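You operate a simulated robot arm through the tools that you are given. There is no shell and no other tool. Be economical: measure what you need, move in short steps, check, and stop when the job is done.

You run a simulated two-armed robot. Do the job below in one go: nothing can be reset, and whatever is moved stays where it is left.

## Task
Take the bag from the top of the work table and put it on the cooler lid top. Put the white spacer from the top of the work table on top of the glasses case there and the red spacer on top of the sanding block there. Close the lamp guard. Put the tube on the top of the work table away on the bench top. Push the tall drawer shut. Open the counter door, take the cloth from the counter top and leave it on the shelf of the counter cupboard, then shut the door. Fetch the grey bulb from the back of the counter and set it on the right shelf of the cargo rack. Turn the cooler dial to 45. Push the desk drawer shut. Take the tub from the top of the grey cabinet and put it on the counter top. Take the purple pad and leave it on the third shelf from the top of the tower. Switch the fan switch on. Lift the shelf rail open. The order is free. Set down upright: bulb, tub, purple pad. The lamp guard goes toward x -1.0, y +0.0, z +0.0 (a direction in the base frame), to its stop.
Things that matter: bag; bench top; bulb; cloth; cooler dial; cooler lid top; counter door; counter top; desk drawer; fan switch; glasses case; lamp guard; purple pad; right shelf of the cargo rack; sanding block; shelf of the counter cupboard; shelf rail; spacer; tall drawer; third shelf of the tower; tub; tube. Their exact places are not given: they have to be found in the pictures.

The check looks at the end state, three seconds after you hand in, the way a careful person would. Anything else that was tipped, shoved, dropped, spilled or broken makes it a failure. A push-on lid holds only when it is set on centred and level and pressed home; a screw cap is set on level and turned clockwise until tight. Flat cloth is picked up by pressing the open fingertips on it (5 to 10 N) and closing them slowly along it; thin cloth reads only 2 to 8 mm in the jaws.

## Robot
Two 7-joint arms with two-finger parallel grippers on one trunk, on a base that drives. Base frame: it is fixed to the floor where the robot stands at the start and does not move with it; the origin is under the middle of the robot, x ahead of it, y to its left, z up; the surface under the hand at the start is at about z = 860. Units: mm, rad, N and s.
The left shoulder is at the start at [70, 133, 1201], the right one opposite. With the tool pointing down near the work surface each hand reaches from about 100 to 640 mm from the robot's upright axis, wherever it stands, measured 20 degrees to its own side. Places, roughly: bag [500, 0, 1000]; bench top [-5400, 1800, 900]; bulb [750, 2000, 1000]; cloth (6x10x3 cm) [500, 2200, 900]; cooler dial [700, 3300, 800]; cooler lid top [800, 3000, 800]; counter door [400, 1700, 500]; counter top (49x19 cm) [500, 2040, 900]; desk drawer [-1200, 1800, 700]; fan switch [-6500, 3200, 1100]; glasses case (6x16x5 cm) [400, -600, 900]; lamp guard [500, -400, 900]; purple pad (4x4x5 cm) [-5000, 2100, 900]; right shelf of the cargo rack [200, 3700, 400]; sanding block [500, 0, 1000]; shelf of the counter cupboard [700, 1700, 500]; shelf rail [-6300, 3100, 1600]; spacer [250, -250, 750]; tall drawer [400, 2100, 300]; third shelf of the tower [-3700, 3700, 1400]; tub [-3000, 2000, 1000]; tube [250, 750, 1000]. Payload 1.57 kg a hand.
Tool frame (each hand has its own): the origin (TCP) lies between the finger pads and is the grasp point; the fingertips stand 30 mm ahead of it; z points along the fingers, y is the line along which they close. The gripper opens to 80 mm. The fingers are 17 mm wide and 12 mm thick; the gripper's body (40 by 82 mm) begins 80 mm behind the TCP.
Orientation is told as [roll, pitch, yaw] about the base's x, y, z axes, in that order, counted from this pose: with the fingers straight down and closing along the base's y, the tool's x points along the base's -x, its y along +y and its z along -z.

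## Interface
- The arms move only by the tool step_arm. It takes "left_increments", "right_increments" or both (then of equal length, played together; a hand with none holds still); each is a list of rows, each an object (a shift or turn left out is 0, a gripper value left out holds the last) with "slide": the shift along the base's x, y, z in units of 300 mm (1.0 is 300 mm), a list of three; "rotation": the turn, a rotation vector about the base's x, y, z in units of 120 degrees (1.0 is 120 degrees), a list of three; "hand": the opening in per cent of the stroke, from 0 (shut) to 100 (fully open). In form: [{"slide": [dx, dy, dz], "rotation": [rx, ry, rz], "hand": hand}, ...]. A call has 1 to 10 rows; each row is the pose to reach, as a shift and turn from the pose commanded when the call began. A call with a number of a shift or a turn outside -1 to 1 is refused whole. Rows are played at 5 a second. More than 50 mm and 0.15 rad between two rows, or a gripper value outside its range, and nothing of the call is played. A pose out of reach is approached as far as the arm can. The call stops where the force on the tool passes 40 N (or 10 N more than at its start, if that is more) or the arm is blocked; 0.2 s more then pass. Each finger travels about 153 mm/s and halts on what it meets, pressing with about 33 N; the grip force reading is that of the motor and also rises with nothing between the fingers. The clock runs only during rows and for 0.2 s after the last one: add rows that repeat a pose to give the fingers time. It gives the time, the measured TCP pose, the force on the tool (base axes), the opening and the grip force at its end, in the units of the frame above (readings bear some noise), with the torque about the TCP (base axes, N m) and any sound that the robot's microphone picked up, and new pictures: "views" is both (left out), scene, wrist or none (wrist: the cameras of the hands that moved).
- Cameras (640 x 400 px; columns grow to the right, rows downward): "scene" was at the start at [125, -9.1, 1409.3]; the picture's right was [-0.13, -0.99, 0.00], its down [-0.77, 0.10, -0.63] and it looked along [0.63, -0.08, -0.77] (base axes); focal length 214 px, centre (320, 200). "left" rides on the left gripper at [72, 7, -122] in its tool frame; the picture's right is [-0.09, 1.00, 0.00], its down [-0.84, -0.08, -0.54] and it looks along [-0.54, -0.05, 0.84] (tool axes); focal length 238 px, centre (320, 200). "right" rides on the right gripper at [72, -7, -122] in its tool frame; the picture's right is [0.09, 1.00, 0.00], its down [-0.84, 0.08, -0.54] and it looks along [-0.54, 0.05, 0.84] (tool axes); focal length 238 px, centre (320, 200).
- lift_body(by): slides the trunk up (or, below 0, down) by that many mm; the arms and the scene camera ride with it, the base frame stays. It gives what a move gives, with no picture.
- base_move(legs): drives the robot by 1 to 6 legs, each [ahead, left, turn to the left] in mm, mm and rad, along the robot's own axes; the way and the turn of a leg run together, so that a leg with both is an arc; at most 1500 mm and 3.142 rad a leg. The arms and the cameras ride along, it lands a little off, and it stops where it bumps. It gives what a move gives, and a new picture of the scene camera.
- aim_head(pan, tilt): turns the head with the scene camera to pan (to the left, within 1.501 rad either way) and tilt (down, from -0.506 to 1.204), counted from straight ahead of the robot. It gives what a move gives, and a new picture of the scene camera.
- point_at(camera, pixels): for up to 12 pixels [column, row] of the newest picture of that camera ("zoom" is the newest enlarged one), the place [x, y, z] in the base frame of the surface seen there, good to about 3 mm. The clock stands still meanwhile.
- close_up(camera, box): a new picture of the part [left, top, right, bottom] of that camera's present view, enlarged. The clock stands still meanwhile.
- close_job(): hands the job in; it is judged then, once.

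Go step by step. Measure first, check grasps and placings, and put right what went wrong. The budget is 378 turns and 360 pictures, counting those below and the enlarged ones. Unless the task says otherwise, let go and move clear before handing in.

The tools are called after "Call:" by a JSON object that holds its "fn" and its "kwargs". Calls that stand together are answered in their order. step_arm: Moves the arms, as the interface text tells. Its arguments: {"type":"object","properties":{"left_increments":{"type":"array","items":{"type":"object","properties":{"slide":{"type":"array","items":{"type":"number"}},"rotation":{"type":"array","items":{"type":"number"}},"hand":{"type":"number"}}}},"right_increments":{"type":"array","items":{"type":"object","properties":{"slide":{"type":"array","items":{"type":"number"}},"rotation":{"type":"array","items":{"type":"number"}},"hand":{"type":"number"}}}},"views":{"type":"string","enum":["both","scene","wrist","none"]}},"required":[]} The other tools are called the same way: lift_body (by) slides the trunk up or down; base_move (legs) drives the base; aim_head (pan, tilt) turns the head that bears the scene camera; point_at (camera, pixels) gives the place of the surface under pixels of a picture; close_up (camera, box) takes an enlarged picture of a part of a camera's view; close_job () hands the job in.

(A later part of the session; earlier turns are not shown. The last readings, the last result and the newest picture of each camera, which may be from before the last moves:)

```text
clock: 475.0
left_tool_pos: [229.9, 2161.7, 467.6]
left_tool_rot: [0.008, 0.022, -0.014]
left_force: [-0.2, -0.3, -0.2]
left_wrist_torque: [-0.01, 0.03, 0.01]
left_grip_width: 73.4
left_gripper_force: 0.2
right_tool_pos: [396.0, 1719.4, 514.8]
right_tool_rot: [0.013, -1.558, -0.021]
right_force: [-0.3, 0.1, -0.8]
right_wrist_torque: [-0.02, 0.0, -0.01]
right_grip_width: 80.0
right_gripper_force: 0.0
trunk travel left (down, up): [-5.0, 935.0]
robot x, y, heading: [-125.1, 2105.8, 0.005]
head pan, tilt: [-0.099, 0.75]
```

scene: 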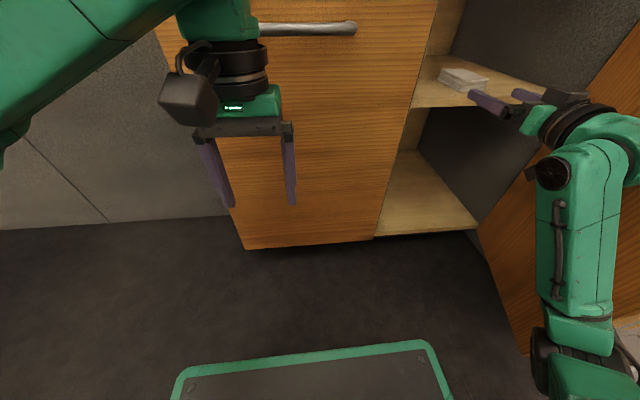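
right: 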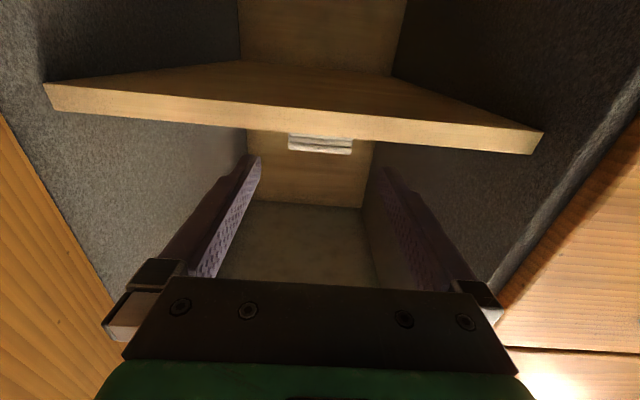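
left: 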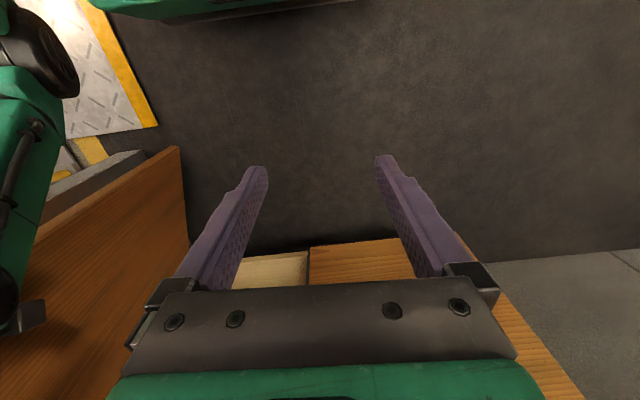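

The cloth lies on the shelf. To shut the door I back out, go around its free edge, and will sweep it closed with the closed right hand by driving.

Call:
{"fn": "base_move", "kwargs": {"legs": [[-395, 0, 0]]}}

Call:
{"fn": "step_arm", "kwargs": {"right_increments": [{"slide": [0, 0, 0.03], "hand": 0}, {"slide": [0, 0, 0.06], "hand": 0}], "views": "none"}}

Call:
{"fn": "base_move", "kwargs": {"legs": [[0, -150, 0]]}}

```text
clock: 477.4
left_tool_pos: [-165.5, 2157.7, 466.2]
left_tool_rot: [0.01, 0.022, -0.019]
left_force: [-0.2, -0.2, -0.3]
left_wrist_torque: [-0.01, 0.03, -0.02]
left_grip_width: 73.6
left_gripper_force: 0.0
right_tool_pos: [0.6, 1715.1, 515.4]
right_tool_rot: [0.026, -1.561, -0.036]
right_force: [-0.2, 0.2, 0.1]
right_wrist_torque: [0.03, 0.02, 0.0]
right_grip_width: 80.2
right_gripper_force: 0.0
trunk travel left (down, up): [-5.0, 935.0]
robot x, y, heading: [-523.0, 2108.2, 0.001]
head pan, tilt: [-0.099, 0.75]
```

scene: 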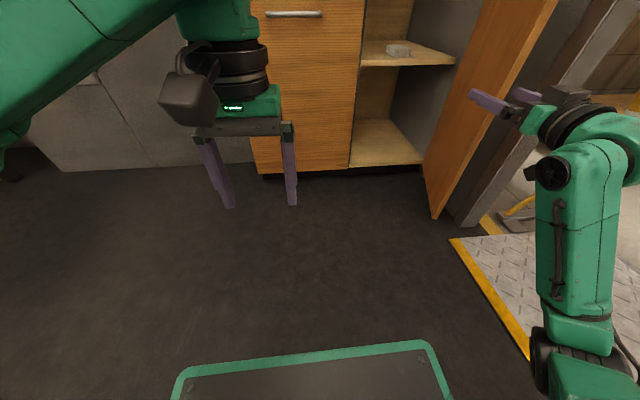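

```text
clock: 478.0
left_tool_pos: [-165.3, 2158.4, 465.8]
left_tool_rot: [0.009, 0.023, -0.02]
left_force: [0.7, 0.2, -0.4]
left_wrist_torque: [0.01, 0.0, -0.02]
left_grip_width: 73.6
left_gripper_force: 0.2
right_tool_pos: [-0.3, 1713.9, 532.7]
right_tool_rot: [0.075, -1.559, -0.088]
right_force: [-0.3, 0.4, 0.0]
right_wrist_torque: [-0.04, 0.0, -0.02]
right_grip_width: 0.0
right_gripper_force: 21.3
trunk travel left (down, up): [-5.0, 935.0]
robot x, y, heading: [-522.4, 2103.9, -0.002]
head pan, tilt: [-0.099, 0.75]
```

```text
clock: 479.4
left_tool_pos: [-165.2, 2011.6, 465.7]
left_tool_rot: [0.011, 0.023, -0.018]
left_force: [-0.7, 0.0, -1.0]
left_wrist_torque: [-0.03, -0.03, 0.02]
left_grip_width: 73.5
left_gripper_force: 0.0
right_tool_pos: [-0.2, 1568.2, 533.4]
right_tool_rot: [0.025, -1.559, -0.04]
right_force: [0.1, -0.6, -0.3]
right_wrist_torque: [0.01, -0.02, -0.02]
right_grip_width: 0.2
right_gripper_force: 21.0
trunk travel left (down, up): [-5.0, 935.0]
robot x, y, heading: [-519.8, 1960.0, 0.004]
head pan, tilt: [-0.099, 0.75]
```

scene: 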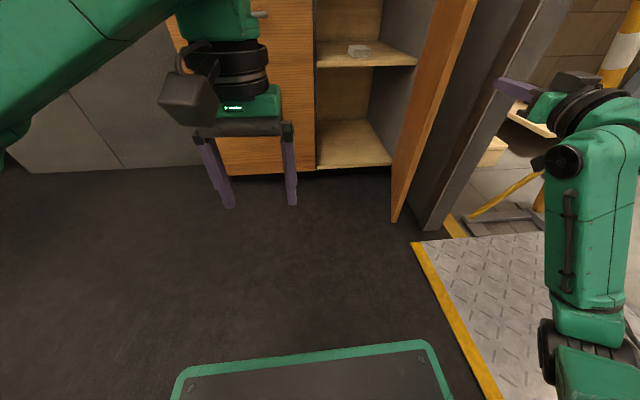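

Call:
{"fn": "point_at", "kwargs": {"camera": "scene", "pixels": [[395, 218], [400, 190], [410, 150], [430, 60], [470, 10], [425, 220], [445, 150], [505, 90]]}}

Call:
{"fn": "close_up", "kwargs": {"camera": "right", "box": [0, 0, 640, 400]}}

```text
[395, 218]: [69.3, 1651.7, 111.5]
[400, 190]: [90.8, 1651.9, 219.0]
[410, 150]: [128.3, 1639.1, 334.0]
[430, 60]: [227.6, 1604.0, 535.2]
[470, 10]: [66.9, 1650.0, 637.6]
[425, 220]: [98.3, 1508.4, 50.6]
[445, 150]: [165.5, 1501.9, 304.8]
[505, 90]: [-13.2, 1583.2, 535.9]
```

```text
1.00 times, centred on (320, 200) of right (not enlarged: the box is as wide or as high as the picture)
```

zoom: 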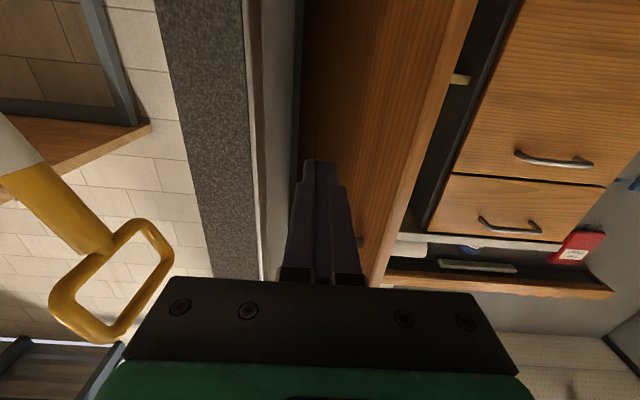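

I move alongside the door's outer face, then sweep it closed along its arc.

Call:
{"fn": "base_move", "kwargs": {"legs": [[110, 0, 0], [0, 120, 0], [60, 85, 0]]}}

```text
clock: 482.2
left_tool_pos: [4.2, 2217.1, 465.3]
left_tool_rot: [0.012, 0.022, -0.019]
left_force: [0.5, -0.1, -0.1]
left_wrist_torque: [0.0, 0.01, -0.01]
left_grip_width: 73.9
left_gripper_force: 0.2
right_tool_pos: [170.2, 1774.3, 534.6]
right_tool_rot: [0.033, -1.56, -0.045]
right_force: [0.3, -0.6, -0.3]
right_wrist_torque: [0.02, -0.02, -0.03]
right_grip_width: 0.1
right_gripper_force: 21.5
trunk travel left (down, up): [-5.0, 935.0]
robot x, y, heading: [-348.2, 2168.7, 0.002]
head pan, tilt: [-0.099, 0.75]
```

scene: 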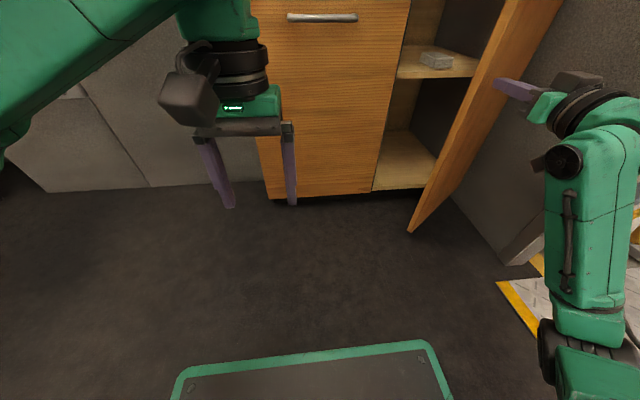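

The door follows the hand. I continue.

Call:
{"fn": "base_move", "kwargs": {"legs": [[80, 45, 0], [60, 10, 0]]}}

Call:
{"fn": "step_arm", "kwargs": {"right_increments": [{"slide": [0.04, 0, 0]}, {"slide": [0.08, 0, 0]}, {"slide": [0.12, 0, 0]}, {"slide": [0.16, 0, 0]}, {"slide": [0.2, 0, 0]}, {"slide": [0.24, 0, 0]}], "views": "both"}}

```text
clock: 483.9
left_tool_pos: [144.1, 2272.6, 465.7]
left_tool_rot: [0.009, 0.022, -0.019]
left_force: [0.1, -0.1, 0.1]
left_wrist_torque: [0.02, -0.01, -0.02]
left_grip_width: 73.5
left_gripper_force: 0.0
right_tool_pos: [309.7, 1830.0, 532.7]
right_tool_rot: [0.035, -1.56, -0.046]
right_force: [0.5, 0.8, -0.2]
right_wrist_torque: [-0.02, -0.01, 0.03]
right_grip_width: 0.0
right_gripper_force: 21.5
trunk travel left (down, up): [-5.0, 935.0]
robot x, y, heading: [-211.7, 2221.7, 0.002]
head pan, tilt: [-0.099, 0.75]
```

scene: 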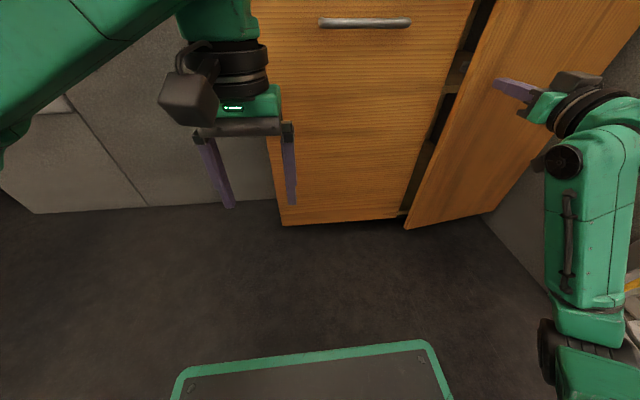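

```text
clock: 485.2
left_tool_pos: [144.2, 2271.6, 466.0]
left_tool_rot: [0.011, 0.023, -0.018]
left_force: [-0.7, -0.3, 0.8]
left_wrist_torque: [-0.01, -0.03, 0.0]
left_grip_width: 73.9
left_gripper_force: 0.0
right_tool_pos: [369.0, 1829.6, 533.9]
right_tool_rot: [-0.044, -1.557, 0.032]
right_force: [-8.1, 0.8, -2.2]
right_wrist_torque: [-0.01, -0.01, 0.08]
right_grip_width: 0.0
right_gripper_force: 21.7
trunk travel left (down, up): [-5.0, 935.0]
robot x, y, heading: [-212.1, 2219.8, -0.001]
head pan, tilt: [-0.099, 0.75]
stopped in row 6 (right hand): the force on the tool passed its limit at 72 N (the readings are from after the stop); the commanded pose is now the measured one
```

scene: 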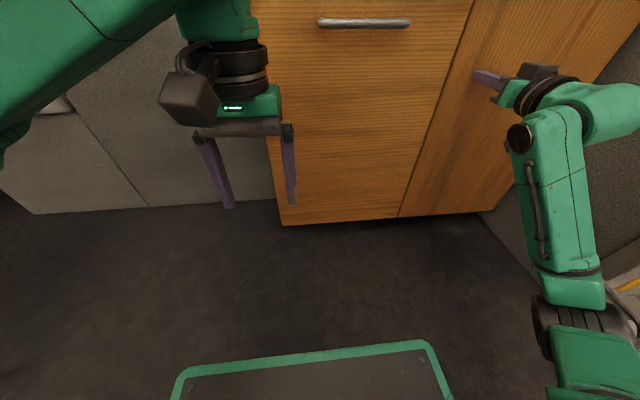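
right: 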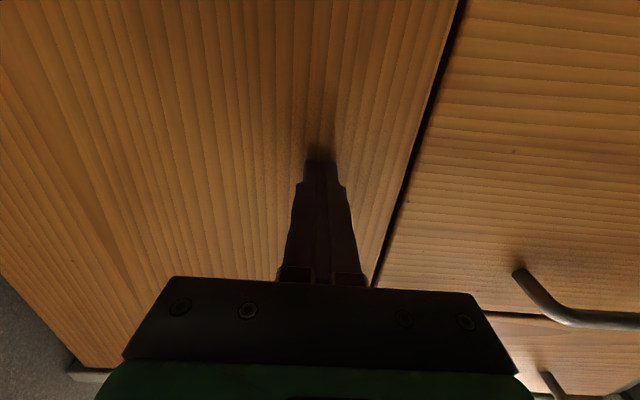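

The door is shut. Next the bulb: I raise the trunk with the right hand tucked, and bring the left hand over the counter.

Call:
{"fn": "step_arm", "kwargs": {"right_increments": [{"slide": [-0.1, 0, 0.05]}, {"slide": [-0.2, 0, 0.12]}, {"slide": [-0.28, 0, 0.2]}, {"slide": [-0.3, 0, 0.3]}], "views": "none"}}

Call:
{"fn": "lift_body", "kwargs": {"by": 400}}

Call:
{"fn": "lift_body", "kwargs": {"by": 370}}

Call:
{"fn": "base_move", "kwargs": {"legs": [[0, -160, 0], [240, 0, 0]]}}

```text
clock: 486.2
left_tool_pos: [145.4, 2272.2, 466.6]
left_tool_rot: [0.012, 0.022, -0.019]
left_force: [-0.2, 0.6, -0.3]
left_wrist_torque: [0.05, 0.0, -0.01]
left_grip_width: 73.5
left_gripper_force: 0.1
right_tool_pos: [282.1, 1831.0, 623.3]
right_tool_rot: [-0.037, -1.555, 0.024]
right_force: [0.6, -0.2, 0.5]
right_wrist_torque: [0.01, -0.03, 0.02]
right_grip_width: 0.0
right_gripper_force: 20.8
trunk travel left (down, up): [-5.0, 935.0]
robot x, y, heading: [-211.3, 2222.8, 0.002]
head pan, tilt: [-0.099, 0.75]
```

```text
clock: 490.0
left_tool_pos: [145.1, 2272.7, 865.5]
left_tool_rot: [0.01, 0.023, -0.019]
left_force: [-0.1, -0.4, 0.0]
left_wrist_torque: [0.01, 0.0, 0.01]
left_grip_width: 73.8
left_gripper_force: 0.1
right_tool_pos: [281.9, 1831.7, 1022.4]
right_tool_rot: [-0.037, -1.556, 0.024]
right_force: [0.4, -0.3, 0.6]
right_wrist_torque: [-0.01, 0.0, 0.02]
right_grip_width: 0.0
right_gripper_force: 21.4
trunk travel left (down, up): [-405.0, 535.0]
robot x, y, heading: [-213.9, 2217.5, -0.002]
head pan, tilt: [-0.099, 0.75]
```

```text
clock: 493.6
left_tool_pos: [145.0, 2272.5, 1235.8]
left_tool_rot: [0.011, 0.022, -0.02]
left_force: [-1.1, -0.8, 0.5]
left_wrist_torque: [-0.03, 0.02, 0.0]
left_grip_width: 73.4
left_gripper_force: 0.0
right_tool_pos: [282.3, 1831.3, 1392.9]
right_tool_rot: [-0.035, -1.556, 0.024]
right_force: [-0.2, -0.2, 0.6]
right_wrist_torque: [0.01, -0.02, -0.03]
right_grip_width: 0.0
right_gripper_force: 21.0
trunk travel left (down, up): [-775.0, 165.0]
robot x, y, heading: [-213.5, 2220.3, -0.0]
head pan, tilt: [-0.099, 0.75]
```

```text
clock: 496.4
left_tool_pos: [379.6, 2107.7, 1236.7]
left_tool_rot: [0.009, 0.021, -0.024]
left_force: [0.2, -0.7, 0.1]
left_wrist_torque: [-0.03, -0.04, 0.01]
left_grip_width: 73.6
left_gripper_force: 0.1
right_tool_pos: [515.2, 1666.0, 1395.3]
right_tool_rot: [-0.038, -1.555, 0.02]
right_force: [0.8, 0.8, 0.6]
right_wrist_torque: [0.04, 0.01, -0.02]
right_grip_width: 0.0
right_gripper_force: 20.9
trunk travel left (down, up): [-775.0, 165.0]
robot x, y, heading: [26.3, 2060.1, -0.002]
head pan, tilt: [-0.099, 0.75]
```

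scene: 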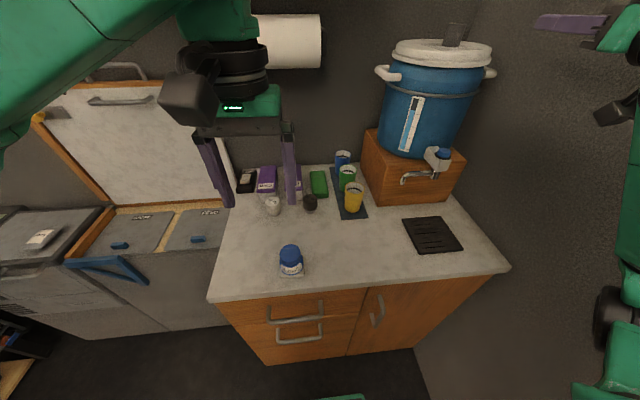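

Call:
{"fn": "close_up", "kwargs": {"camera": "scene", "box": [240, 150, 380, 240]}}

Call:
{"fn": "point_at", "kwargs": {"camera": "scene", "pixels": [[310, 200], [310, 208], [305, 203], [316, 203], [272, 200], [272, 210], [319, 183], [354, 195], [297, 180]]}}

```text
4.44 times, centred on (310, 195) of scene
```

zoom: 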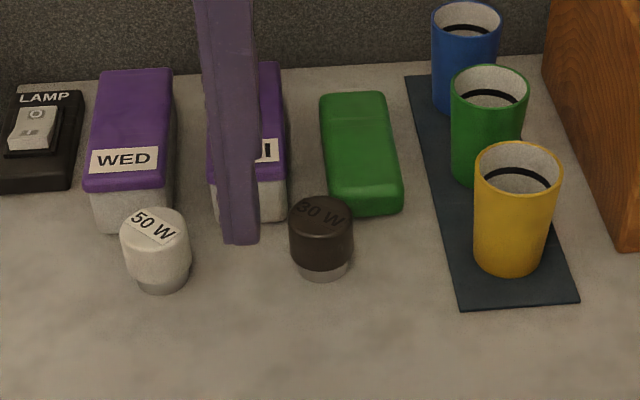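

```text
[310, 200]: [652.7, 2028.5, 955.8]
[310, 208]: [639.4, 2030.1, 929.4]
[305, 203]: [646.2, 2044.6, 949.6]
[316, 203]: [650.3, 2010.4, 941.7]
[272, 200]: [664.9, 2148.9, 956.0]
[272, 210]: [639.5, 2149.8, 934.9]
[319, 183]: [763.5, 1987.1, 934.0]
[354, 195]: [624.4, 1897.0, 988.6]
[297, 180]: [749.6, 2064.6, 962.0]
```

The grey (dark) bulb "30 W" stands at (647,2028), z 901–955. I move 50 mm closer and bring the left hand above it.

Call:
{"fn": "base_move", "kwargs": {"legs": [[55, 0, 0]]}}

Call:
{"fn": "step_arm", "kwargs": {"left_increments": [{"slide": [0.09, -0.03, -0.1], "hand": 80}, {"slide": [0.18, -0.07, -0.2]}, {"slide": [0.27, -0.11, -0.3]}, {"slide": [0.36, -0.15, -0.4]}, {"slide": [0.45, -0.19, -0.5]}, {"slide": [0.54, -0.22, -0.58]}, {"slide": [0.63, -0.25, -0.64]}, {"slide": [0.7, -0.267, -0.68]}], "views": "wrist"}}

```text
clock: 497.3
left_tool_pos: [429.6, 2107.8, 1237.9]
left_tool_rot: [0.011, 0.017, -0.026]
left_force: [-0.3, 0.0, -0.4]
left_wrist_torque: [0.0, 0.0, 0.03]
left_grip_width: 73.7
left_gripper_force: 0.1
right_tool_pos: [563.3, 1664.6, 1396.9]
right_tool_rot: [-0.119, -1.561, 0.101]
right_force: [-0.9, -0.1, 0.0]
right_wrist_torque: [0.01, 0.01, 0.0]
right_grip_width: 0.2
right_gripper_force: 21.0
trunk travel left (down, up): [-775.0, 165.0]
robot x, y, heading: [77.6, 2057.5, -0.006]
head pan, tilt: [-0.099, 0.75]
```

scene: 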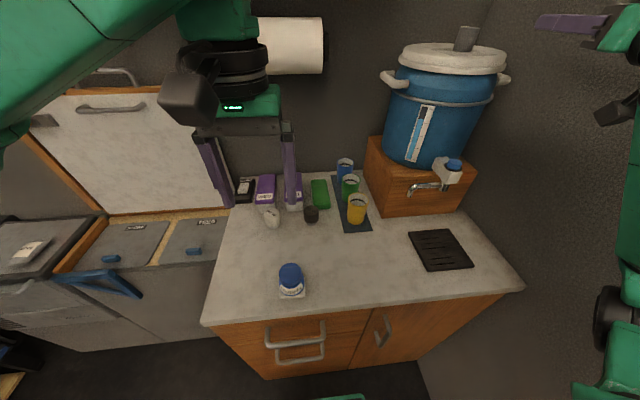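

```text
clock: 499.1
left_tool_pos: [641.9, 2028.4, 1033.3]
left_tool_rot: [0.013, 0.02, -0.03]
left_force: [0.3, -0.2, -0.2]
left_wrist_torque: [0.03, 0.02, -0.01]
left_grip_width: 64.3
left_gripper_force: 0.0
left hand out of reach, approached as far as the arm can: row 8
right_tool_pos: [570.7, 1663.7, 1392.9]
right_tool_rot: [0.019, -1.556, -0.04]
right_force: [-0.3, -0.2, 0.3]
right_wrist_torque: [0.02, 0.01, 0.01]
right_grip_width: 0.0
right_gripper_force: 20.8
trunk travel left (down, up): [-775.0, 165.0]
robot x, y, heading: [81.7, 2057.3, -0.01]
head pan, tilt: [-0.099, 0.75]
```

left: 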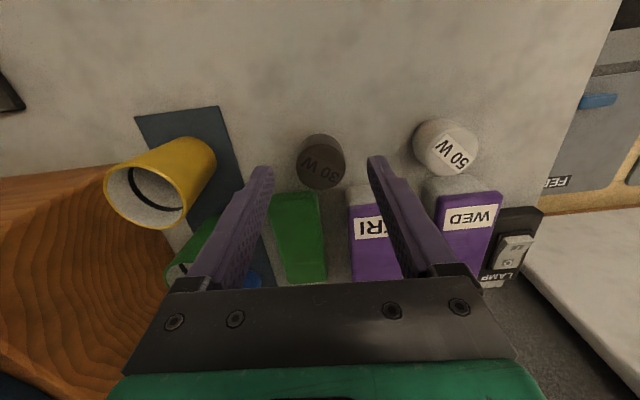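

Call:
{"fn": "point_at", "kwargs": {"camera": "left", "pixels": [[321, 168], [299, 163], [344, 165], [321, 145], [321, 185], [352, 200], [300, 200]]}}

```text
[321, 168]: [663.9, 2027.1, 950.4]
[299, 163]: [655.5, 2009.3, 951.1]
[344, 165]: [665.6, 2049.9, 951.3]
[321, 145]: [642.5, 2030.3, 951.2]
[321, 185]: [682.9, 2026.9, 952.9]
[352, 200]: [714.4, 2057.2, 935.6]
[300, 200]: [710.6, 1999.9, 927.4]
```

Bulb centre is (662,2028). I creep 20 mm forward.

Call:
{"fn": "base_move", "kwargs": {"legs": [[20, 0, 0.006]]}}

Call:
{"fn": "step_arm", "kwargs": {"left_increments": [{"slide": [0, 0, -0.1], "hand": 80}, {"slide": [0, 0, -0.2]}, {"slide": [0, 0, -0.26]}], "views": "wrist"}}

```text
clock: 499.9
left_tool_pos: [657.9, 2032.8, 1034.2]
left_tool_rot: [0.008, 0.016, -0.02]
left_force: [-1.2, 0.5, 0.9]
left_wrist_torque: [0.01, -0.05, 0.01]
left_grip_width: 63.7
left_gripper_force: 0.1
right_tool_pos: [587.7, 1667.7, 1396.4]
right_tool_rot: [-0.118, -1.561, 0.106]
right_force: [-1.2, -0.2, 0.6]
right_wrist_torque: [0.0, 0.06, -0.01]
right_grip_width: 0.2
right_gripper_force: 21.5
trunk travel left (down, up): [-775.0, 165.0]
robot x, y, heading: [99.7, 2060.9, -0.001]
head pan, tilt: [-0.099, 0.75]
```

scene: 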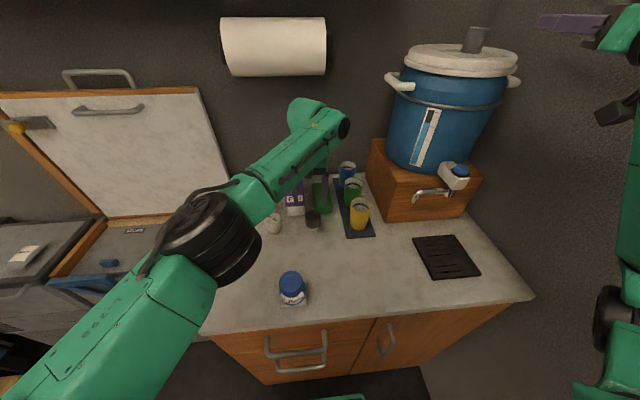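

```text
clock: 500.7
left_tool_pos: [663.4, 2033.9, 953.2]
left_tool_rot: [0.01, 0.023, -0.02]
left_force: [-0.2, 0.2, -0.9]
left_wrist_torque: [-0.01, 0.02, 0.0]
left_grip_width: 63.8
left_gripper_force: 0.1
right_tool_pos: [595.2, 1667.9, 1393.5]
right_tool_rot: [-0.077, -1.556, 0.064]
right_force: [-0.1, -0.5, -0.3]
right_wrist_torque: [-0.03, 0.01, 0.01]
right_grip_width: 0.2
right_gripper_force: 21.0
trunk travel left (down, up): [-775.0, 165.0]
robot x, y, heading: [99.3, 2058.6, 0.003]
head pan, tilt: [-0.099, 0.75]
```

left: 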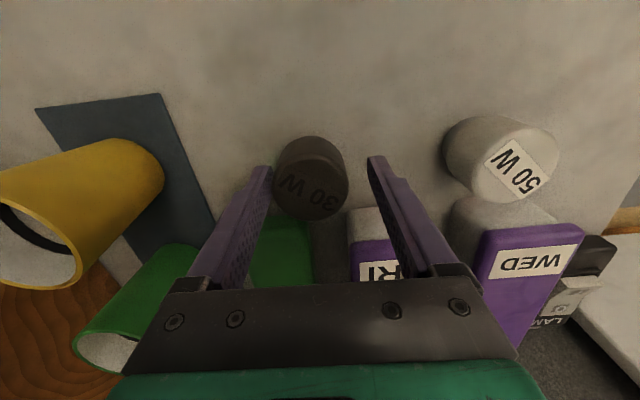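

The jaws straddle the bulb. I lower 8 mm, grip and lift.

Call:
{"fn": "step_arm", "kwargs": {"left_increments": [{"slide": [0, -0.018, -0.03]}, {"slide": [0, -0.018, -0.03], "hand": 0}, {"slide": [0, -0.018, -0.03], "hand": 0}, {"slide": [0, -0.018, -0.03], "hand": 0}, {"slide": [-0.02, -0.018, 0.1]}, {"slide": [-0.08, -0.018, 0.22]}, {"slide": [-0.18, -0.018, 0.3]}], "views": "wrist"}}

```text
clock: 502.3
left_tool_pos: [607.5, 2026.7, 1045.4]
left_tool_rot: [0.011, 0.02, -0.018]
left_force: [0.7, 0.8, -0.5]
left_wrist_torque: [0.01, 0.01, -0.01]
left_grip_width: 46.1
left_gripper_force: 32.9
left hand out of reach, approached as far as the arm can: row 1
right_tool_pos: [592.7, 1668.6, 1395.7]
right_tool_rot: [-0.125, -1.56, 0.114]
right_force: [0.2, -0.8, -1.1]
right_wrist_torque: [-0.01, -0.04, 0.02]
right_grip_width: 0.0
right_gripper_force: 21.2
trunk travel left (down, up): [-775.0, 165.0]
robot x, y, heading: [102.1, 2055.0, 0.003]
head pan, tilt: [-0.099, 0.75]
```

left: 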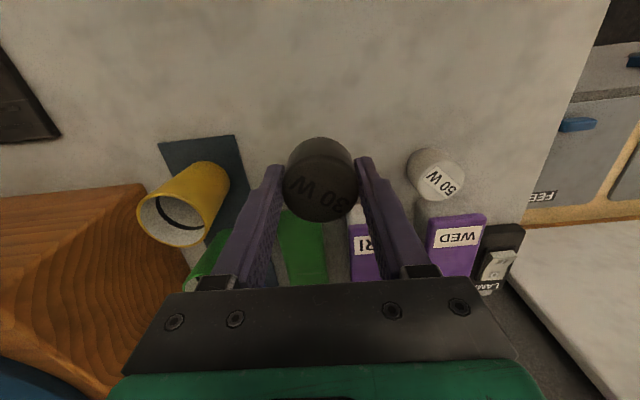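

Bulb held. I set it near the counter's front edge at (430,2190) so it can be regripped from the side.

Call:
{"fn": "step_arm", "kwargs": {"left_increments": [{"slide": [-0.1, 0.08, 0]}, {"slide": [-0.2, 0.17, 0]}, {"slide": [-0.3, 0.27, 0]}, {"slide": [-0.4, 0.37, 0]}, {"slide": [-0.5, 0.46, 0]}, {"slide": [-0.59, 0.543, 0]}, {"slide": [-0.59, 0.543, -0.14]}, {"slide": [-0.59, 0.543, -0.26]}, {"slide": [-0.59, 0.543, -0.32]}], "views": "wrist"}}

```text
clock: 504.3
left_tool_pos: [431.4, 2191.5, 950.0]
left_tool_rot: [0.01, 0.008, -0.018]
left_force: [4.2, 3.4, 23.7]
left_wrist_torque: [0.11, 0.04, 0.03]
left_grip_width: 46.4
left_gripper_force: 33.1
right_tool_pos: [590.5, 1668.1, 1395.8]
right_tool_rot: [-0.079, -1.56, 0.068]
right_force: [-0.8, -0.2, 0.1]
right_wrist_torque: [-0.02, -0.01, -0.01]
right_grip_width: 0.0
right_gripper_force: 21.7
trunk travel left (down, up): [-775.0, 165.0]
robot x, y, heading: [100.8, 2056.5, -0.002]
head pan, tilt: [-0.099, 0.75]
```

left: 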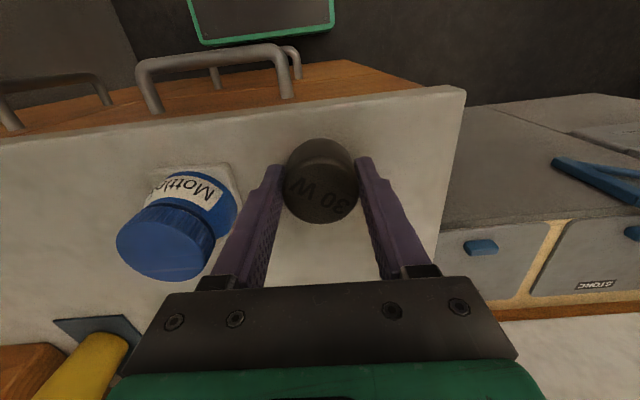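

Call:
{"fn": "step_arm", "kwargs": {"left_increments": [{"slide": [0, 0, 0.008]}, {"slide": [0, 0, 0.008], "hand": 72}, {"slide": [0, 0, 0.008], "hand": 72}, {"slide": [0, 0, 0.1]}, {"slide": [0, 0, 0.24]}, {"slide": [0, 0, 0.38]}], "views": "wrist"}}

```text
clock: 505.7
left_tool_pos: [430.0, 2194.1, 1063.3]
left_tool_rot: [0.012, 0.024, -0.02]
left_force: [0.2, -1.0, 0.7]
left_wrist_torque: [0.01, -0.02, -0.02]
left_grip_width: 57.6
left_gripper_force: 0.1
right_tool_pos: [593.2, 1668.2, 1393.9]
right_tool_rot: [-0.072, -1.558, 0.058]
right_force: [0.6, 0.7, 0.1]
right_wrist_torque: [0.01, -0.04, 0.01]
right_grip_width: 0.2
right_gripper_force: 21.6
trunk travel left (down, up): [-775.0, 165.0]
robot x, y, heading: [99.3, 2056.7, 0.0]
head pan, tilt: [-0.099, 0.75]
```

left: 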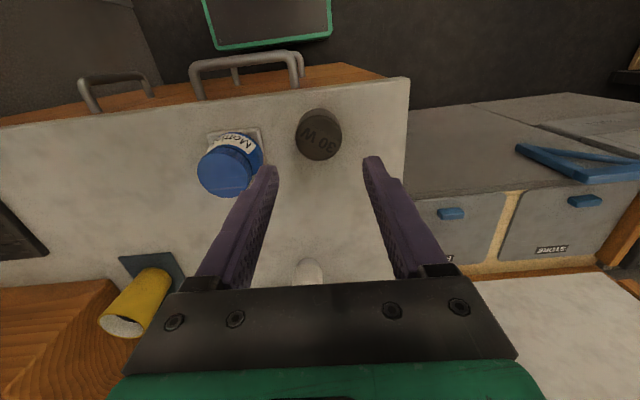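

The bulb stands near the edge. I back off, line the right hand up, and lower the trunk to grip it from the front.

Call:
{"fn": "base_move", "kwargs": {"legs": [[-240, 0, 0], [0, 335, 0]]}}

Call:
{"fn": "step_arm", "kwargs": {"right_increments": [{"slide": [0, 0.12, 0], "hand": 80}, {"slide": [0, 0.24, 0]}, {"slide": [0, 0.36, 0]}, {"slide": [0, 0.48, 0]}, {"slide": [0, 0.6, 0]}], "views": "none"}}

Call:
{"fn": "lift_body", "kwargs": {"by": -400}}

Call:
{"fn": "step_arm", "kwargs": {"right_increments": [{"slide": [0, 0, 0]}], "views": "both"}}

```text
clock: 509.3
left_tool_pos: [190.8, 2533.2, 1062.9]
left_tool_rot: [0.013, 0.024, -0.018]
left_force: [0.5, 0.2, -0.2]
left_wrist_torque: [0.04, -0.03, -0.04]
left_grip_width: 57.5
left_gripper_force: 0.1
right_tool_pos: [354.7, 2009.2, 1392.9]
right_tool_rot: [0.014, -1.557, -0.022]
right_force: [-0.3, -0.5, 0.2]
right_wrist_torque: [-0.03, 0.0, 0.0]
right_grip_width: 0.0
right_gripper_force: 21.5
trunk travel left (down, up): [-775.0, 165.0]
robot x, y, heading: [-139.5, 2397.3, 0.004]
head pan, tilt: [-0.099, 0.75]
```

scene: 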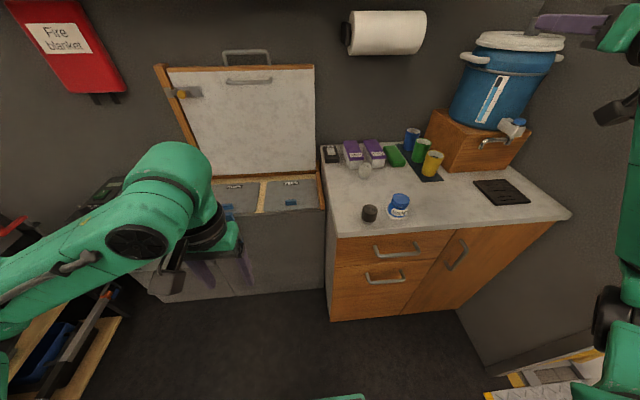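

```text
clock: 510.5
left_tool_pos: [193.0, 2535.7, 1062.9]
left_tool_rot: [0.009, 0.022, -0.017]
left_force: [0.1, -0.2, 0.8]
left_wrist_torque: [-0.03, 0.03, -0.01]
left_grip_width: 57.9
left_gripper_force: 0.0
right_tool_pos: [355.5, 2192.4, 1393.2]
right_tool_rot: [-0.163, -1.557, 0.15]
right_force: [0.3, -0.4, 0.1]
right_wrist_torque: [-0.01, -0.01, -0.05]
right_grip_width: 64.0
right_gripper_force: 0.1
trunk travel left (down, up): [-775.0, 165.0]
robot x, y, heading: [-140.5, 2401.0, -0.003]
head pan, tilt: [-0.099, 0.75]
```

```text
clock: 514.4
left_tool_pos: [191.6, 2534.0, 663.6]
left_tool_rot: [0.008, 0.022, -0.017]
left_force: [-0.4, 0.0, -0.1]
left_wrist_torque: [-0.03, -0.03, -0.03]
left_grip_width: 57.8
left_gripper_force: 0.0
right_tool_pos: [354.4, 2191.3, 993.2]
right_tool_rot: [-0.071, -1.556, 0.063]
right_force: [0.1, -0.4, -0.7]
right_wrist_torque: [-0.02, 0.01, 0.01]
right_grip_width: 63.9
right_gripper_force: 0.0
trunk travel left (down, up): [-375.0, 565.0]
robot x, y, heading: [-143.4, 2397.8, 0.005]
head pan, tilt: [-0.099, 0.75]
```

```text
clock: 514.8
left_tool_pos: [191.8, 2534.5, 663.5]
left_tool_rot: [0.008, 0.022, -0.017]
left_force: [0.3, 0.1, 0.3]
left_wrist_torque: [0.03, -0.04, 0.01]
left_grip_width: 57.7
left_gripper_force: 0.1
right_tool_pos: [353.8, 2190.0, 993.2]
right_tool_rot: [-0.068, -1.557, 0.058]
right_force: [0.2, 0.1, -0.7]
right_wrist_torque: [-0.02, 0.01, -0.01]
right_grip_width: 64.0
right_gripper_force: 0.1
trunk travel left (down, up): [-375.0, 565.0]
robot x, y, heading: [-140.2, 2397.5, 0.002]
head pan, tilt: [-0.099, 0.75]
```

scene: 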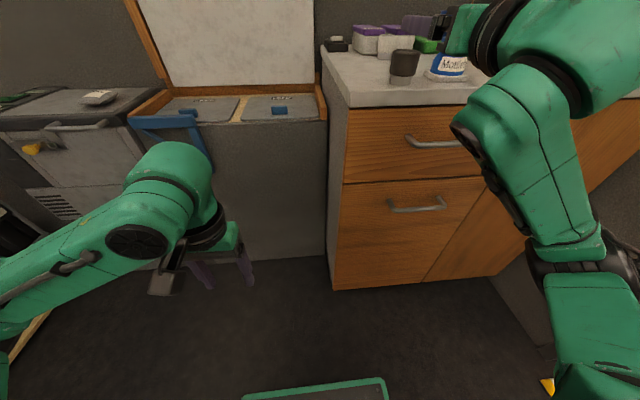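
right: 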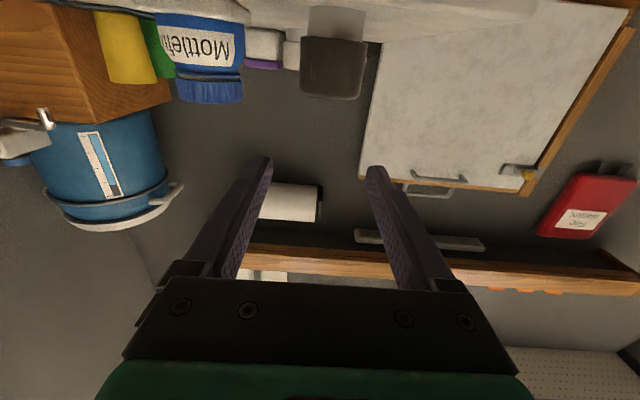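

Call:
{"fn": "point_at", "kwargs": {"camera": "right", "pixels": [[332, 70], [303, 70], [362, 70], [332, 38], [332, 96], [336, 20], [243, 50]]}}

```text
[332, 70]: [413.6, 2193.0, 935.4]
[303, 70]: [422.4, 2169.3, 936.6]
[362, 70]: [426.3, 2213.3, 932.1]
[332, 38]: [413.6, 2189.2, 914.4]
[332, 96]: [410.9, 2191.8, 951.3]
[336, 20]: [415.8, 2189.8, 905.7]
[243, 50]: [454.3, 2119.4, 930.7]
```

Bulb glass spans z 914–954, centre (433,2192). I lower 59 mm, advance and grip.

Call:
{"fn": "lift_body", "kwargs": {"by": -59}}

Call:
{"fn": "step_arm", "kwargs": {"right_increments": [{"slide": [0.1, 0.004, 0], "hand": 80}, {"slide": [0.2, 0.004, 0]}, {"slide": [0.262, 0.004, 0]}, {"slide": [0.262, 0.004, 0], "hand": 0}, {"slide": [0.262, 0.004, 0], "hand": 0}, {"slide": [0.262, 0.004, 0], "hand": 0}, {"slide": [0.262, 0.004, 0.1]}, {"slide": [0.24, 0.004, 0.2]}], "views": "both"}}

```text
clock: 515.8
left_tool_pos: [192.5, 2534.4, 603.5]
left_tool_rot: [0.008, 0.02, -0.018]
left_force: [-0.9, 0.0, -0.2]
left_wrist_torque: [0.02, 0.01, 0.0]
left_grip_width: 57.9
left_gripper_force: 0.0
right_tool_pos: [354.4, 2189.9, 934.6]
right_tool_rot: [-0.072, -1.555, 0.059]
right_force: [0.3, -0.3, 0.6]
right_wrist_torque: [-0.01, 0.01, -0.02]
right_grip_width: 64.2
right_gripper_force: 0.1
trunk travel left (down, up): [-316.0, 624.0]
robot x, y, heading: [-142.0, 2398.0, 0.0]
head pan, tilt: [-0.099, 0.75]
```

```text
clock: 517.5
left_tool_pos: [191.7, 2534.2, 604.3]
left_tool_rot: [0.009, 0.02, -0.017]
left_force: [0.4, -0.3, 0.1]
left_wrist_torque: [-0.01, 0.0, 0.02]
left_grip_width: 57.5
left_gripper_force: 0.0
right_tool_pos: [426.5, 2189.7, 994.8]
right_tool_rot: [-0.129, -1.557, 0.118]
right_force: [0.2, 0.4, -0.6]
right_wrist_torque: [0.0, 0.0, -0.02]
right_grip_width: 46.3
right_gripper_force: 32.8
trunk travel left (down, up): [-316.0, 624.0]
robot x, y, heading: [-142.3, 2401.4, 0.003]
head pan, tilt: [-0.099, 0.75]
```

scene: 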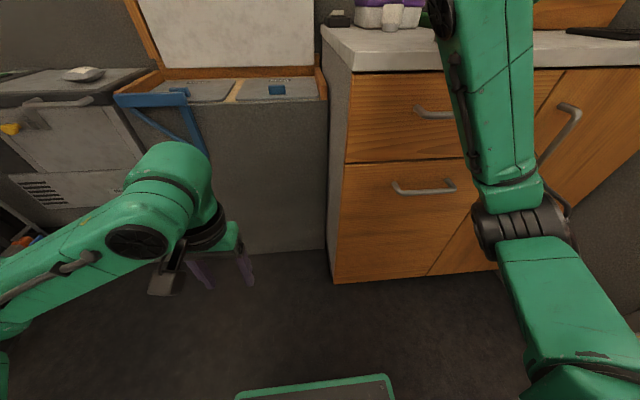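
right: 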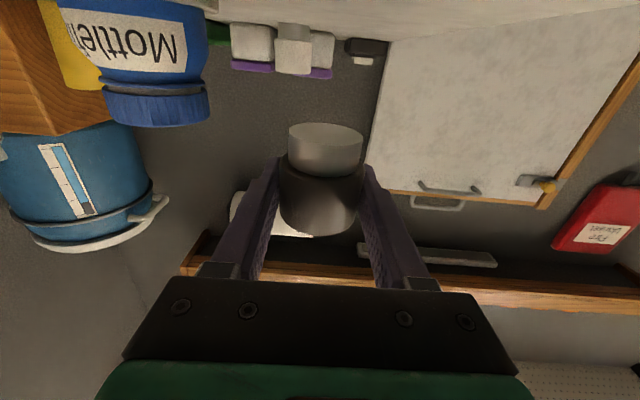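

Bulb is held upright. I back off and turn to face the cargo rack.

Call:
{"fn": "base_move", "kwargs": {"legs": [[-340, 0, 0], [0, 200, 0], [0, 0, 1.571]]}}

Call:
{"fn": "aim_head", "kwargs": {"pan": -0.3, "tilt": 0.3}}

```text
clock: 524.8
left_tool_pos: [-619.5, 2928.2, 603.9]
left_tool_rot: [0.01, 0.023, 1.552]
left_force: [0.3, -0.2, 1.0]
left_wrist_torque: [-0.02, 0.01, 0.0]
left_grip_width: 57.4
left_gripper_force: 0.0
right_tool_pos: [-276.1, 3163.4, 994.8]
right_tool_rot: [-0.073, -1.557, 1.632]
right_force: [0.8, -0.2, -0.8]
right_wrist_torque: [0.0, 0.01, 0.01]
right_grip_width: 46.2
right_gripper_force: 33.1
trunk travel left (down, up): [-316.0, 624.0]
robot x, y, heading: [-483.4, 2596.4, 1.573]
head pan, tilt: [-0.099, 0.75]
```

scene: 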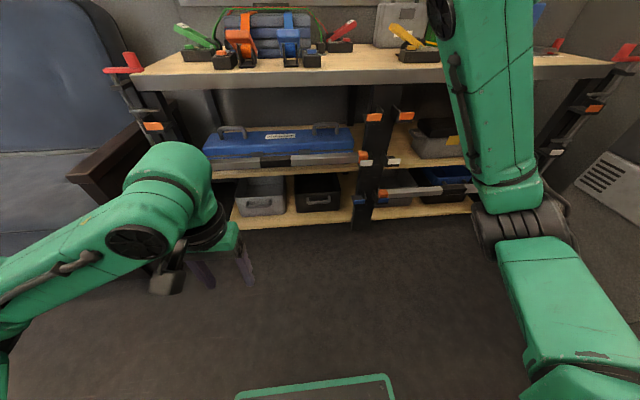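

```text
clock: 525.7
left_tool_pos: [-619.0, 2927.9, 604.6]
left_tool_rot: [0.011, 0.022, 1.55]
left_force: [0.9, -0.1, -0.1]
left_wrist_torque: [-0.03, 0.03, -0.01]
left_grip_width: 57.6
left_gripper_force: 0.1
right_tool_pos: [-276.0, 3163.1, 994.4]
right_tool_rot: [-0.073, -1.556, 1.631]
right_force: [0.0, -0.2, -0.5]
right_wrist_torque: [-0.02, -0.01, 0.0]
right_grip_width: 46.0
right_gripper_force: 33.2
trunk travel left (down, up): [-316.0, 624.0]
robot x, y, heading: [-486.4, 2596.1, 1.572]
head pan, tilt: [-0.3, 0.3]
```

scene: 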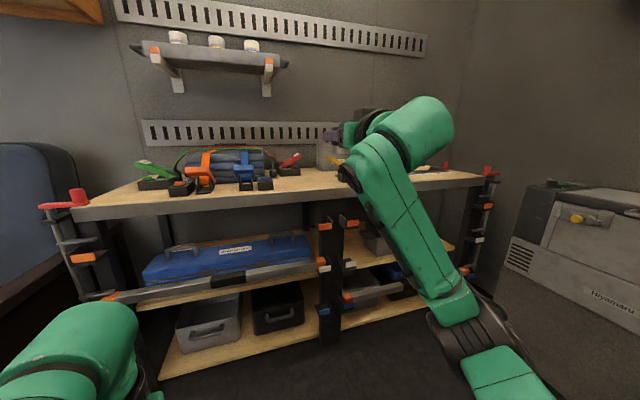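

Call:
{"fn": "base_move", "kwargs": {"legs": [[0, -300, 0]]}}

Call:
{"fn": "aim_head", "kwargs": {"pan": 0.05, "tilt": 0.35}}

Call:
{"fn": "close_up", "kwargs": {"camera": "scene", "box": [160, 100, 480, 340]}}

```text
clock: 527.8
left_tool_pos: [-319.5, 2929.0, 603.4]
left_tool_rot: [0.013, 0.022, 1.553]
left_force: [0.3, 0.0, -0.1]
left_wrist_torque: [0.02, -0.01, -0.01]
left_grip_width: 57.6
left_gripper_force: 0.0
right_tool_pos: [23.2, 3163.5, 993.9]
right_tool_rot: [-0.03, -1.557, 1.589]
right_force: [0.3, -0.1, -0.5]
right_wrist_torque: [-0.02, -0.01, 0.02]
right_grip_width: 46.1
right_gripper_force: 32.7
trunk travel left (down, up): [-316.0, 624.0]
robot x, y, heading: [-185.0, 2594.7, 1.573]
head pan, tilt: [-0.3, 0.3]
```

scene: 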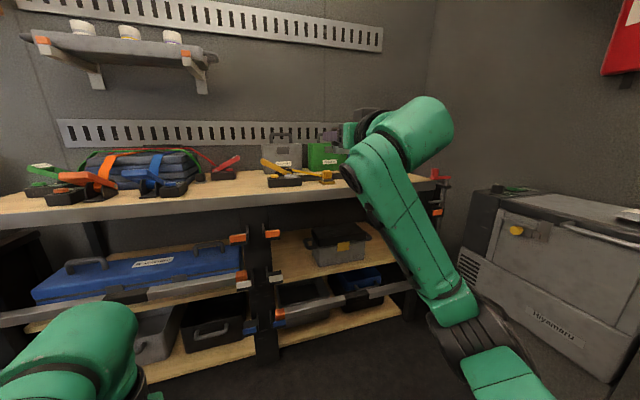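

```text
clock: 528.6
left_tool_pos: [-320.1, 2928.6, 603.7]
left_tool_rot: [0.01, 0.024, 1.551]
left_force: [0.4, 0.1, 0.0]
left_wrist_torque: [-0.02, 0.0, -0.02]
left_grip_width: 57.8
left_gripper_force: 0.0
right_tool_pos: [23.8, 3164.6, 994.5]
right_tool_rot: [-0.071, -1.558, 1.632]
right_force: [-0.2, -0.1, -0.7]
right_wrist_torque: [0.0, 0.0, -0.04]
right_grip_width: 46.2
right_gripper_force: 32.9
trunk travel left (down, up): [-316.0, 624.0]
robot x, y, heading: [-185.0, 2598.8, 1.573]
head pan, tilt: [0.051, 0.351]
```

scene: 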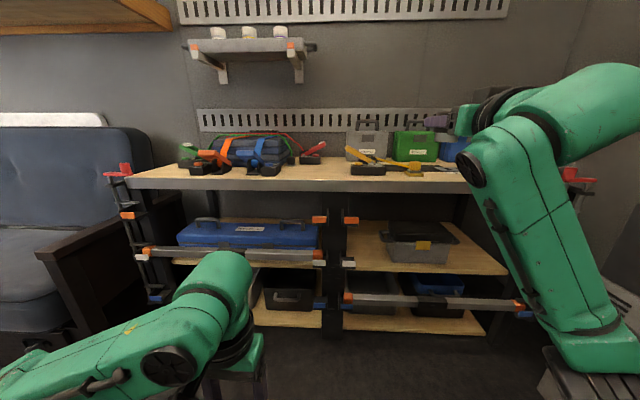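

```text
1.67 times, centred on (320, 220) of scene
```

zoom: 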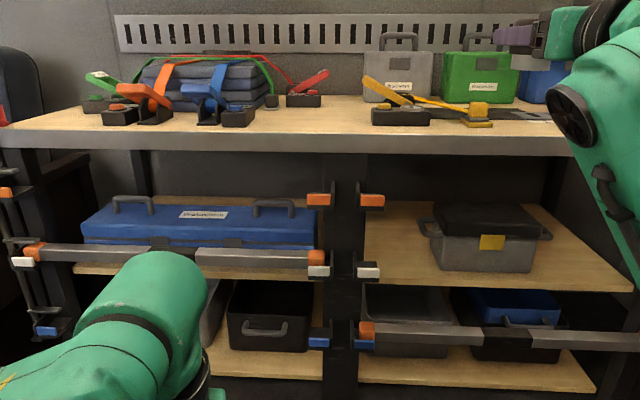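

Call:
{"fn": "point_at", "kwargs": {"camera": "scene", "pixels": [[370, 258], [365, 240], [480, 265], [430, 270], [370, 272], [420, 262], [350, 220], [348, 262], [415, 230], [400, 190], [375, 185], [430, 315]]}}

```text
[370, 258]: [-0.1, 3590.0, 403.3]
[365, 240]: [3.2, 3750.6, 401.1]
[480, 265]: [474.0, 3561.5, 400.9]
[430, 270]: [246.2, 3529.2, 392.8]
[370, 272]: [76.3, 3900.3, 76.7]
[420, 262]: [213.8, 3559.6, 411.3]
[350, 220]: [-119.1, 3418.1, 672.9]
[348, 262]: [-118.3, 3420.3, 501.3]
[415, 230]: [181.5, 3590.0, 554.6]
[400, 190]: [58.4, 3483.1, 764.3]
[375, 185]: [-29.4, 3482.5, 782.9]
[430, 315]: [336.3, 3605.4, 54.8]
```

The right middle shelf is z 402, front edge y≈3530, free left of the grey box around (40,3590). I lower the trunk and the right hand, and tuck the left hand.

Call:
{"fn": "lift_body", "kwargs": {"by": -305}}

Call:
{"fn": "step_arm", "kwargs": {"left_increments": [{"slide": [0, -0.04, 0.1]}, {"slide": [0, -0.08, 0.2]}, {"slide": [0, -0.1, 0.3]}, {"slide": [0, -0.1, 0.4]}, {"slide": [0, -0.1, 0.5]}, {"slide": [0, -0.1, 0.5]}, {"slide": [0, -0.1, 0.5]}], "right_increments": [{"slide": [0, 0, -0.12]}, {"slide": [0, 0, -0.24]}, {"slide": [0, 0, -0.36]}, {"slide": [0, 0, -0.48]}, {"slide": [0, 0, -0.6]}, {"slide": [0, 0, -0.7]}, {"slide": [0, 0, -0.77]}], "views": "scene"}}

```text
clock: 531.6
left_tool_pos: [-319.5, 2929.6, 298.7]
left_tool_rot: [0.011, 0.022, 1.552]
left_force: [0.4, 0.1, 0.5]
left_wrist_torque: [-0.02, -0.02, 0.0]
left_grip_width: 57.5
left_gripper_force: 0.0
right_tool_pos: [24.6, 3163.6, 688.5]
right_tool_rot: [-0.068, -1.556, 1.627]
right_force: [-1.0, -0.8, 0.4]
right_wrist_torque: [-0.02, 0.0, 0.02]
right_grip_width: 46.1
right_gripper_force: 33.1
trunk travel left (down, up): [-11.0, 929.0]
robot x, y, heading: [-185.6, 2597.5, 1.57]
head pan, tilt: [0.051, 0.351]
```

```text
clock: 533.2
left_tool_pos: [-319.6, 2899.1, 450.2]
left_tool_rot: [0.011, 0.022, 1.552]
left_force: [0.3, 0.6, 0.1]
left_wrist_torque: [0.0, 0.01, -0.01]
left_grip_width: 57.6
left_gripper_force: 0.0
right_tool_pos: [24.1, 3164.3, 457.2]
right_tool_rot: [-0.078, -1.558, 1.637]
right_force: [-0.1, -0.4, -0.7]
right_wrist_torque: [-0.02, 0.04, 0.02]
right_grip_width: 45.8
right_gripper_force: 32.7
trunk travel left (down, up): [-11.0, 929.0]
robot x, y, heading: [-181.2, 2596.1, 1.575]
head pan, tilt: [0.051, 0.351]
```

scene: 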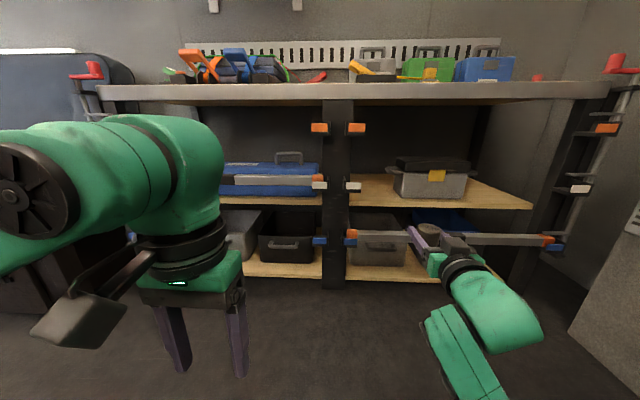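

Call:
{"fn": "point_at", "kwargs": {"camera": "scene", "pixels": [[400, 237], [365, 235], [355, 187], [270, 182], [370, 200], [365, 190], [400, 190], [430, 190], [355, 240]]}}

Call:
{"fn": "close_up", "kwargs": {"camera": "right", "box": [0, 0, 640, 400]}}

```text
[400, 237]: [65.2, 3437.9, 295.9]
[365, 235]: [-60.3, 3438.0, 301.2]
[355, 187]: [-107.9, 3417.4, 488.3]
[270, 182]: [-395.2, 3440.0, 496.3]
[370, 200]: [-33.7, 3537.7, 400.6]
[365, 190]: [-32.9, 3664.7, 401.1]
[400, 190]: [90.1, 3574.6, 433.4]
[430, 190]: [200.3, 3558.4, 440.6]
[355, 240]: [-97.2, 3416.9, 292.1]
```

```text
1.00 times, centred on (320, 200) of right (not enlarged: the box is as wide or as high as the picture)
```

zoom: 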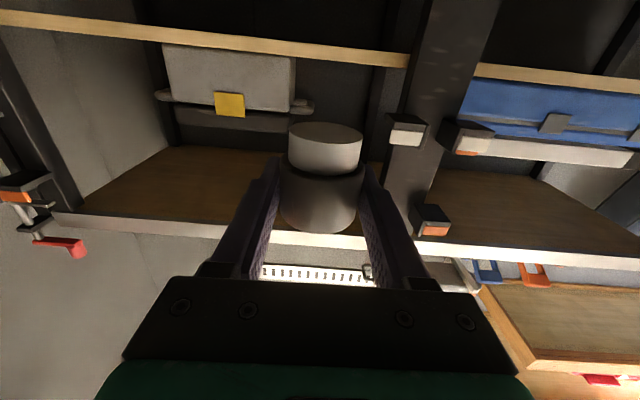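

Path is clear (bar top ~z 305, box handle x≥90). I drive in 300 mm, then check.

Call:
{"fn": "base_move", "kwargs": {"legs": [[300, 8, 0]]}}

Call:
{"fn": "step_arm", "kwargs": {"right_increments": [{"slide": [0, 0, 0]}], "views": "wrist"}}

```text
clock: 535.3
left_tool_pos: [-325.2, 3199.6, 449.7]
left_tool_rot: [0.008, 0.024, 1.547]
left_force: [-0.6, 0.3, 0.2]
left_wrist_torque: [0.0, 0.0, -0.02]
left_grip_width: 57.6
left_gripper_force: 0.1
right_tool_pos: [19.6, 3463.3, 456.3]
right_tool_rot: [-0.067, -1.558, 1.623]
right_force: [0.2, 0.6, -1.5]
right_wrist_torque: [0.03, -0.03, 0.0]
right_grip_width: 46.0
right_gripper_force: 32.6
trunk travel left (down, up): [-11.0, 929.0]
robot x, y, heading: [-189.6, 2897.0, 1.566]
head pan, tilt: [0.051, 0.351]
```

scene: 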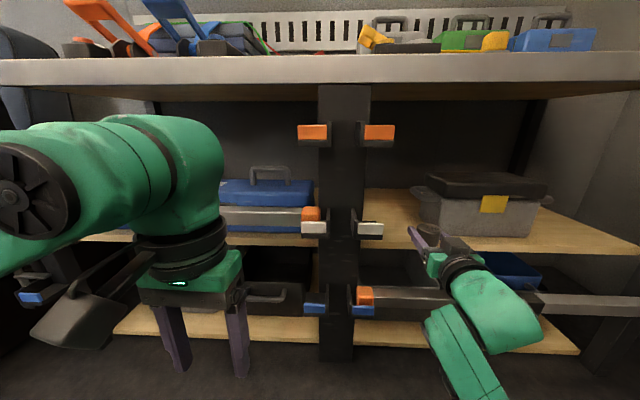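

```text
clock: 535.7
left_tool_pos: [-326.6, 3201.7, 449.9]
left_tool_rot: [0.008, 0.023, 1.547]
left_force: [-0.1, 0.1, 0.7]
left_wrist_torque: [-0.01, 0.0, 0.0]
left_grip_width: 57.6
left_gripper_force: 0.0
right_tool_pos: [19.0, 3462.9, 456.6]
right_tool_rot: [-0.067, -1.556, 1.622]
right_force: [-0.2, 0.6, -1.1]
right_wrist_torque: [0.01, -0.04, 0.0]
right_grip_width: 46.1
right_gripper_force: 33.2
trunk travel left (down, up): [-11.0, 929.0]
robot x, y, heading: [-191.2, 2898.6, 1.566]
head pan, tilt: [0.051, 0.351]
```

right: 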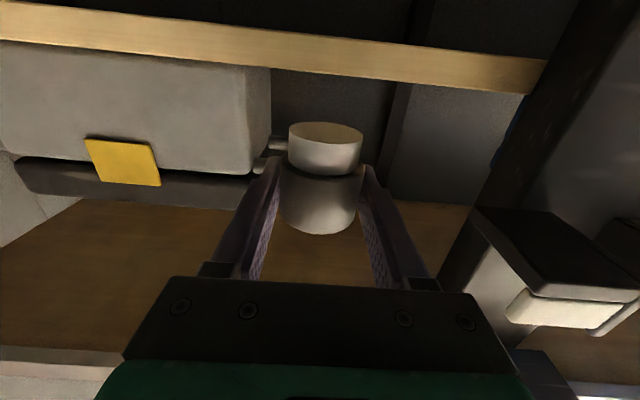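

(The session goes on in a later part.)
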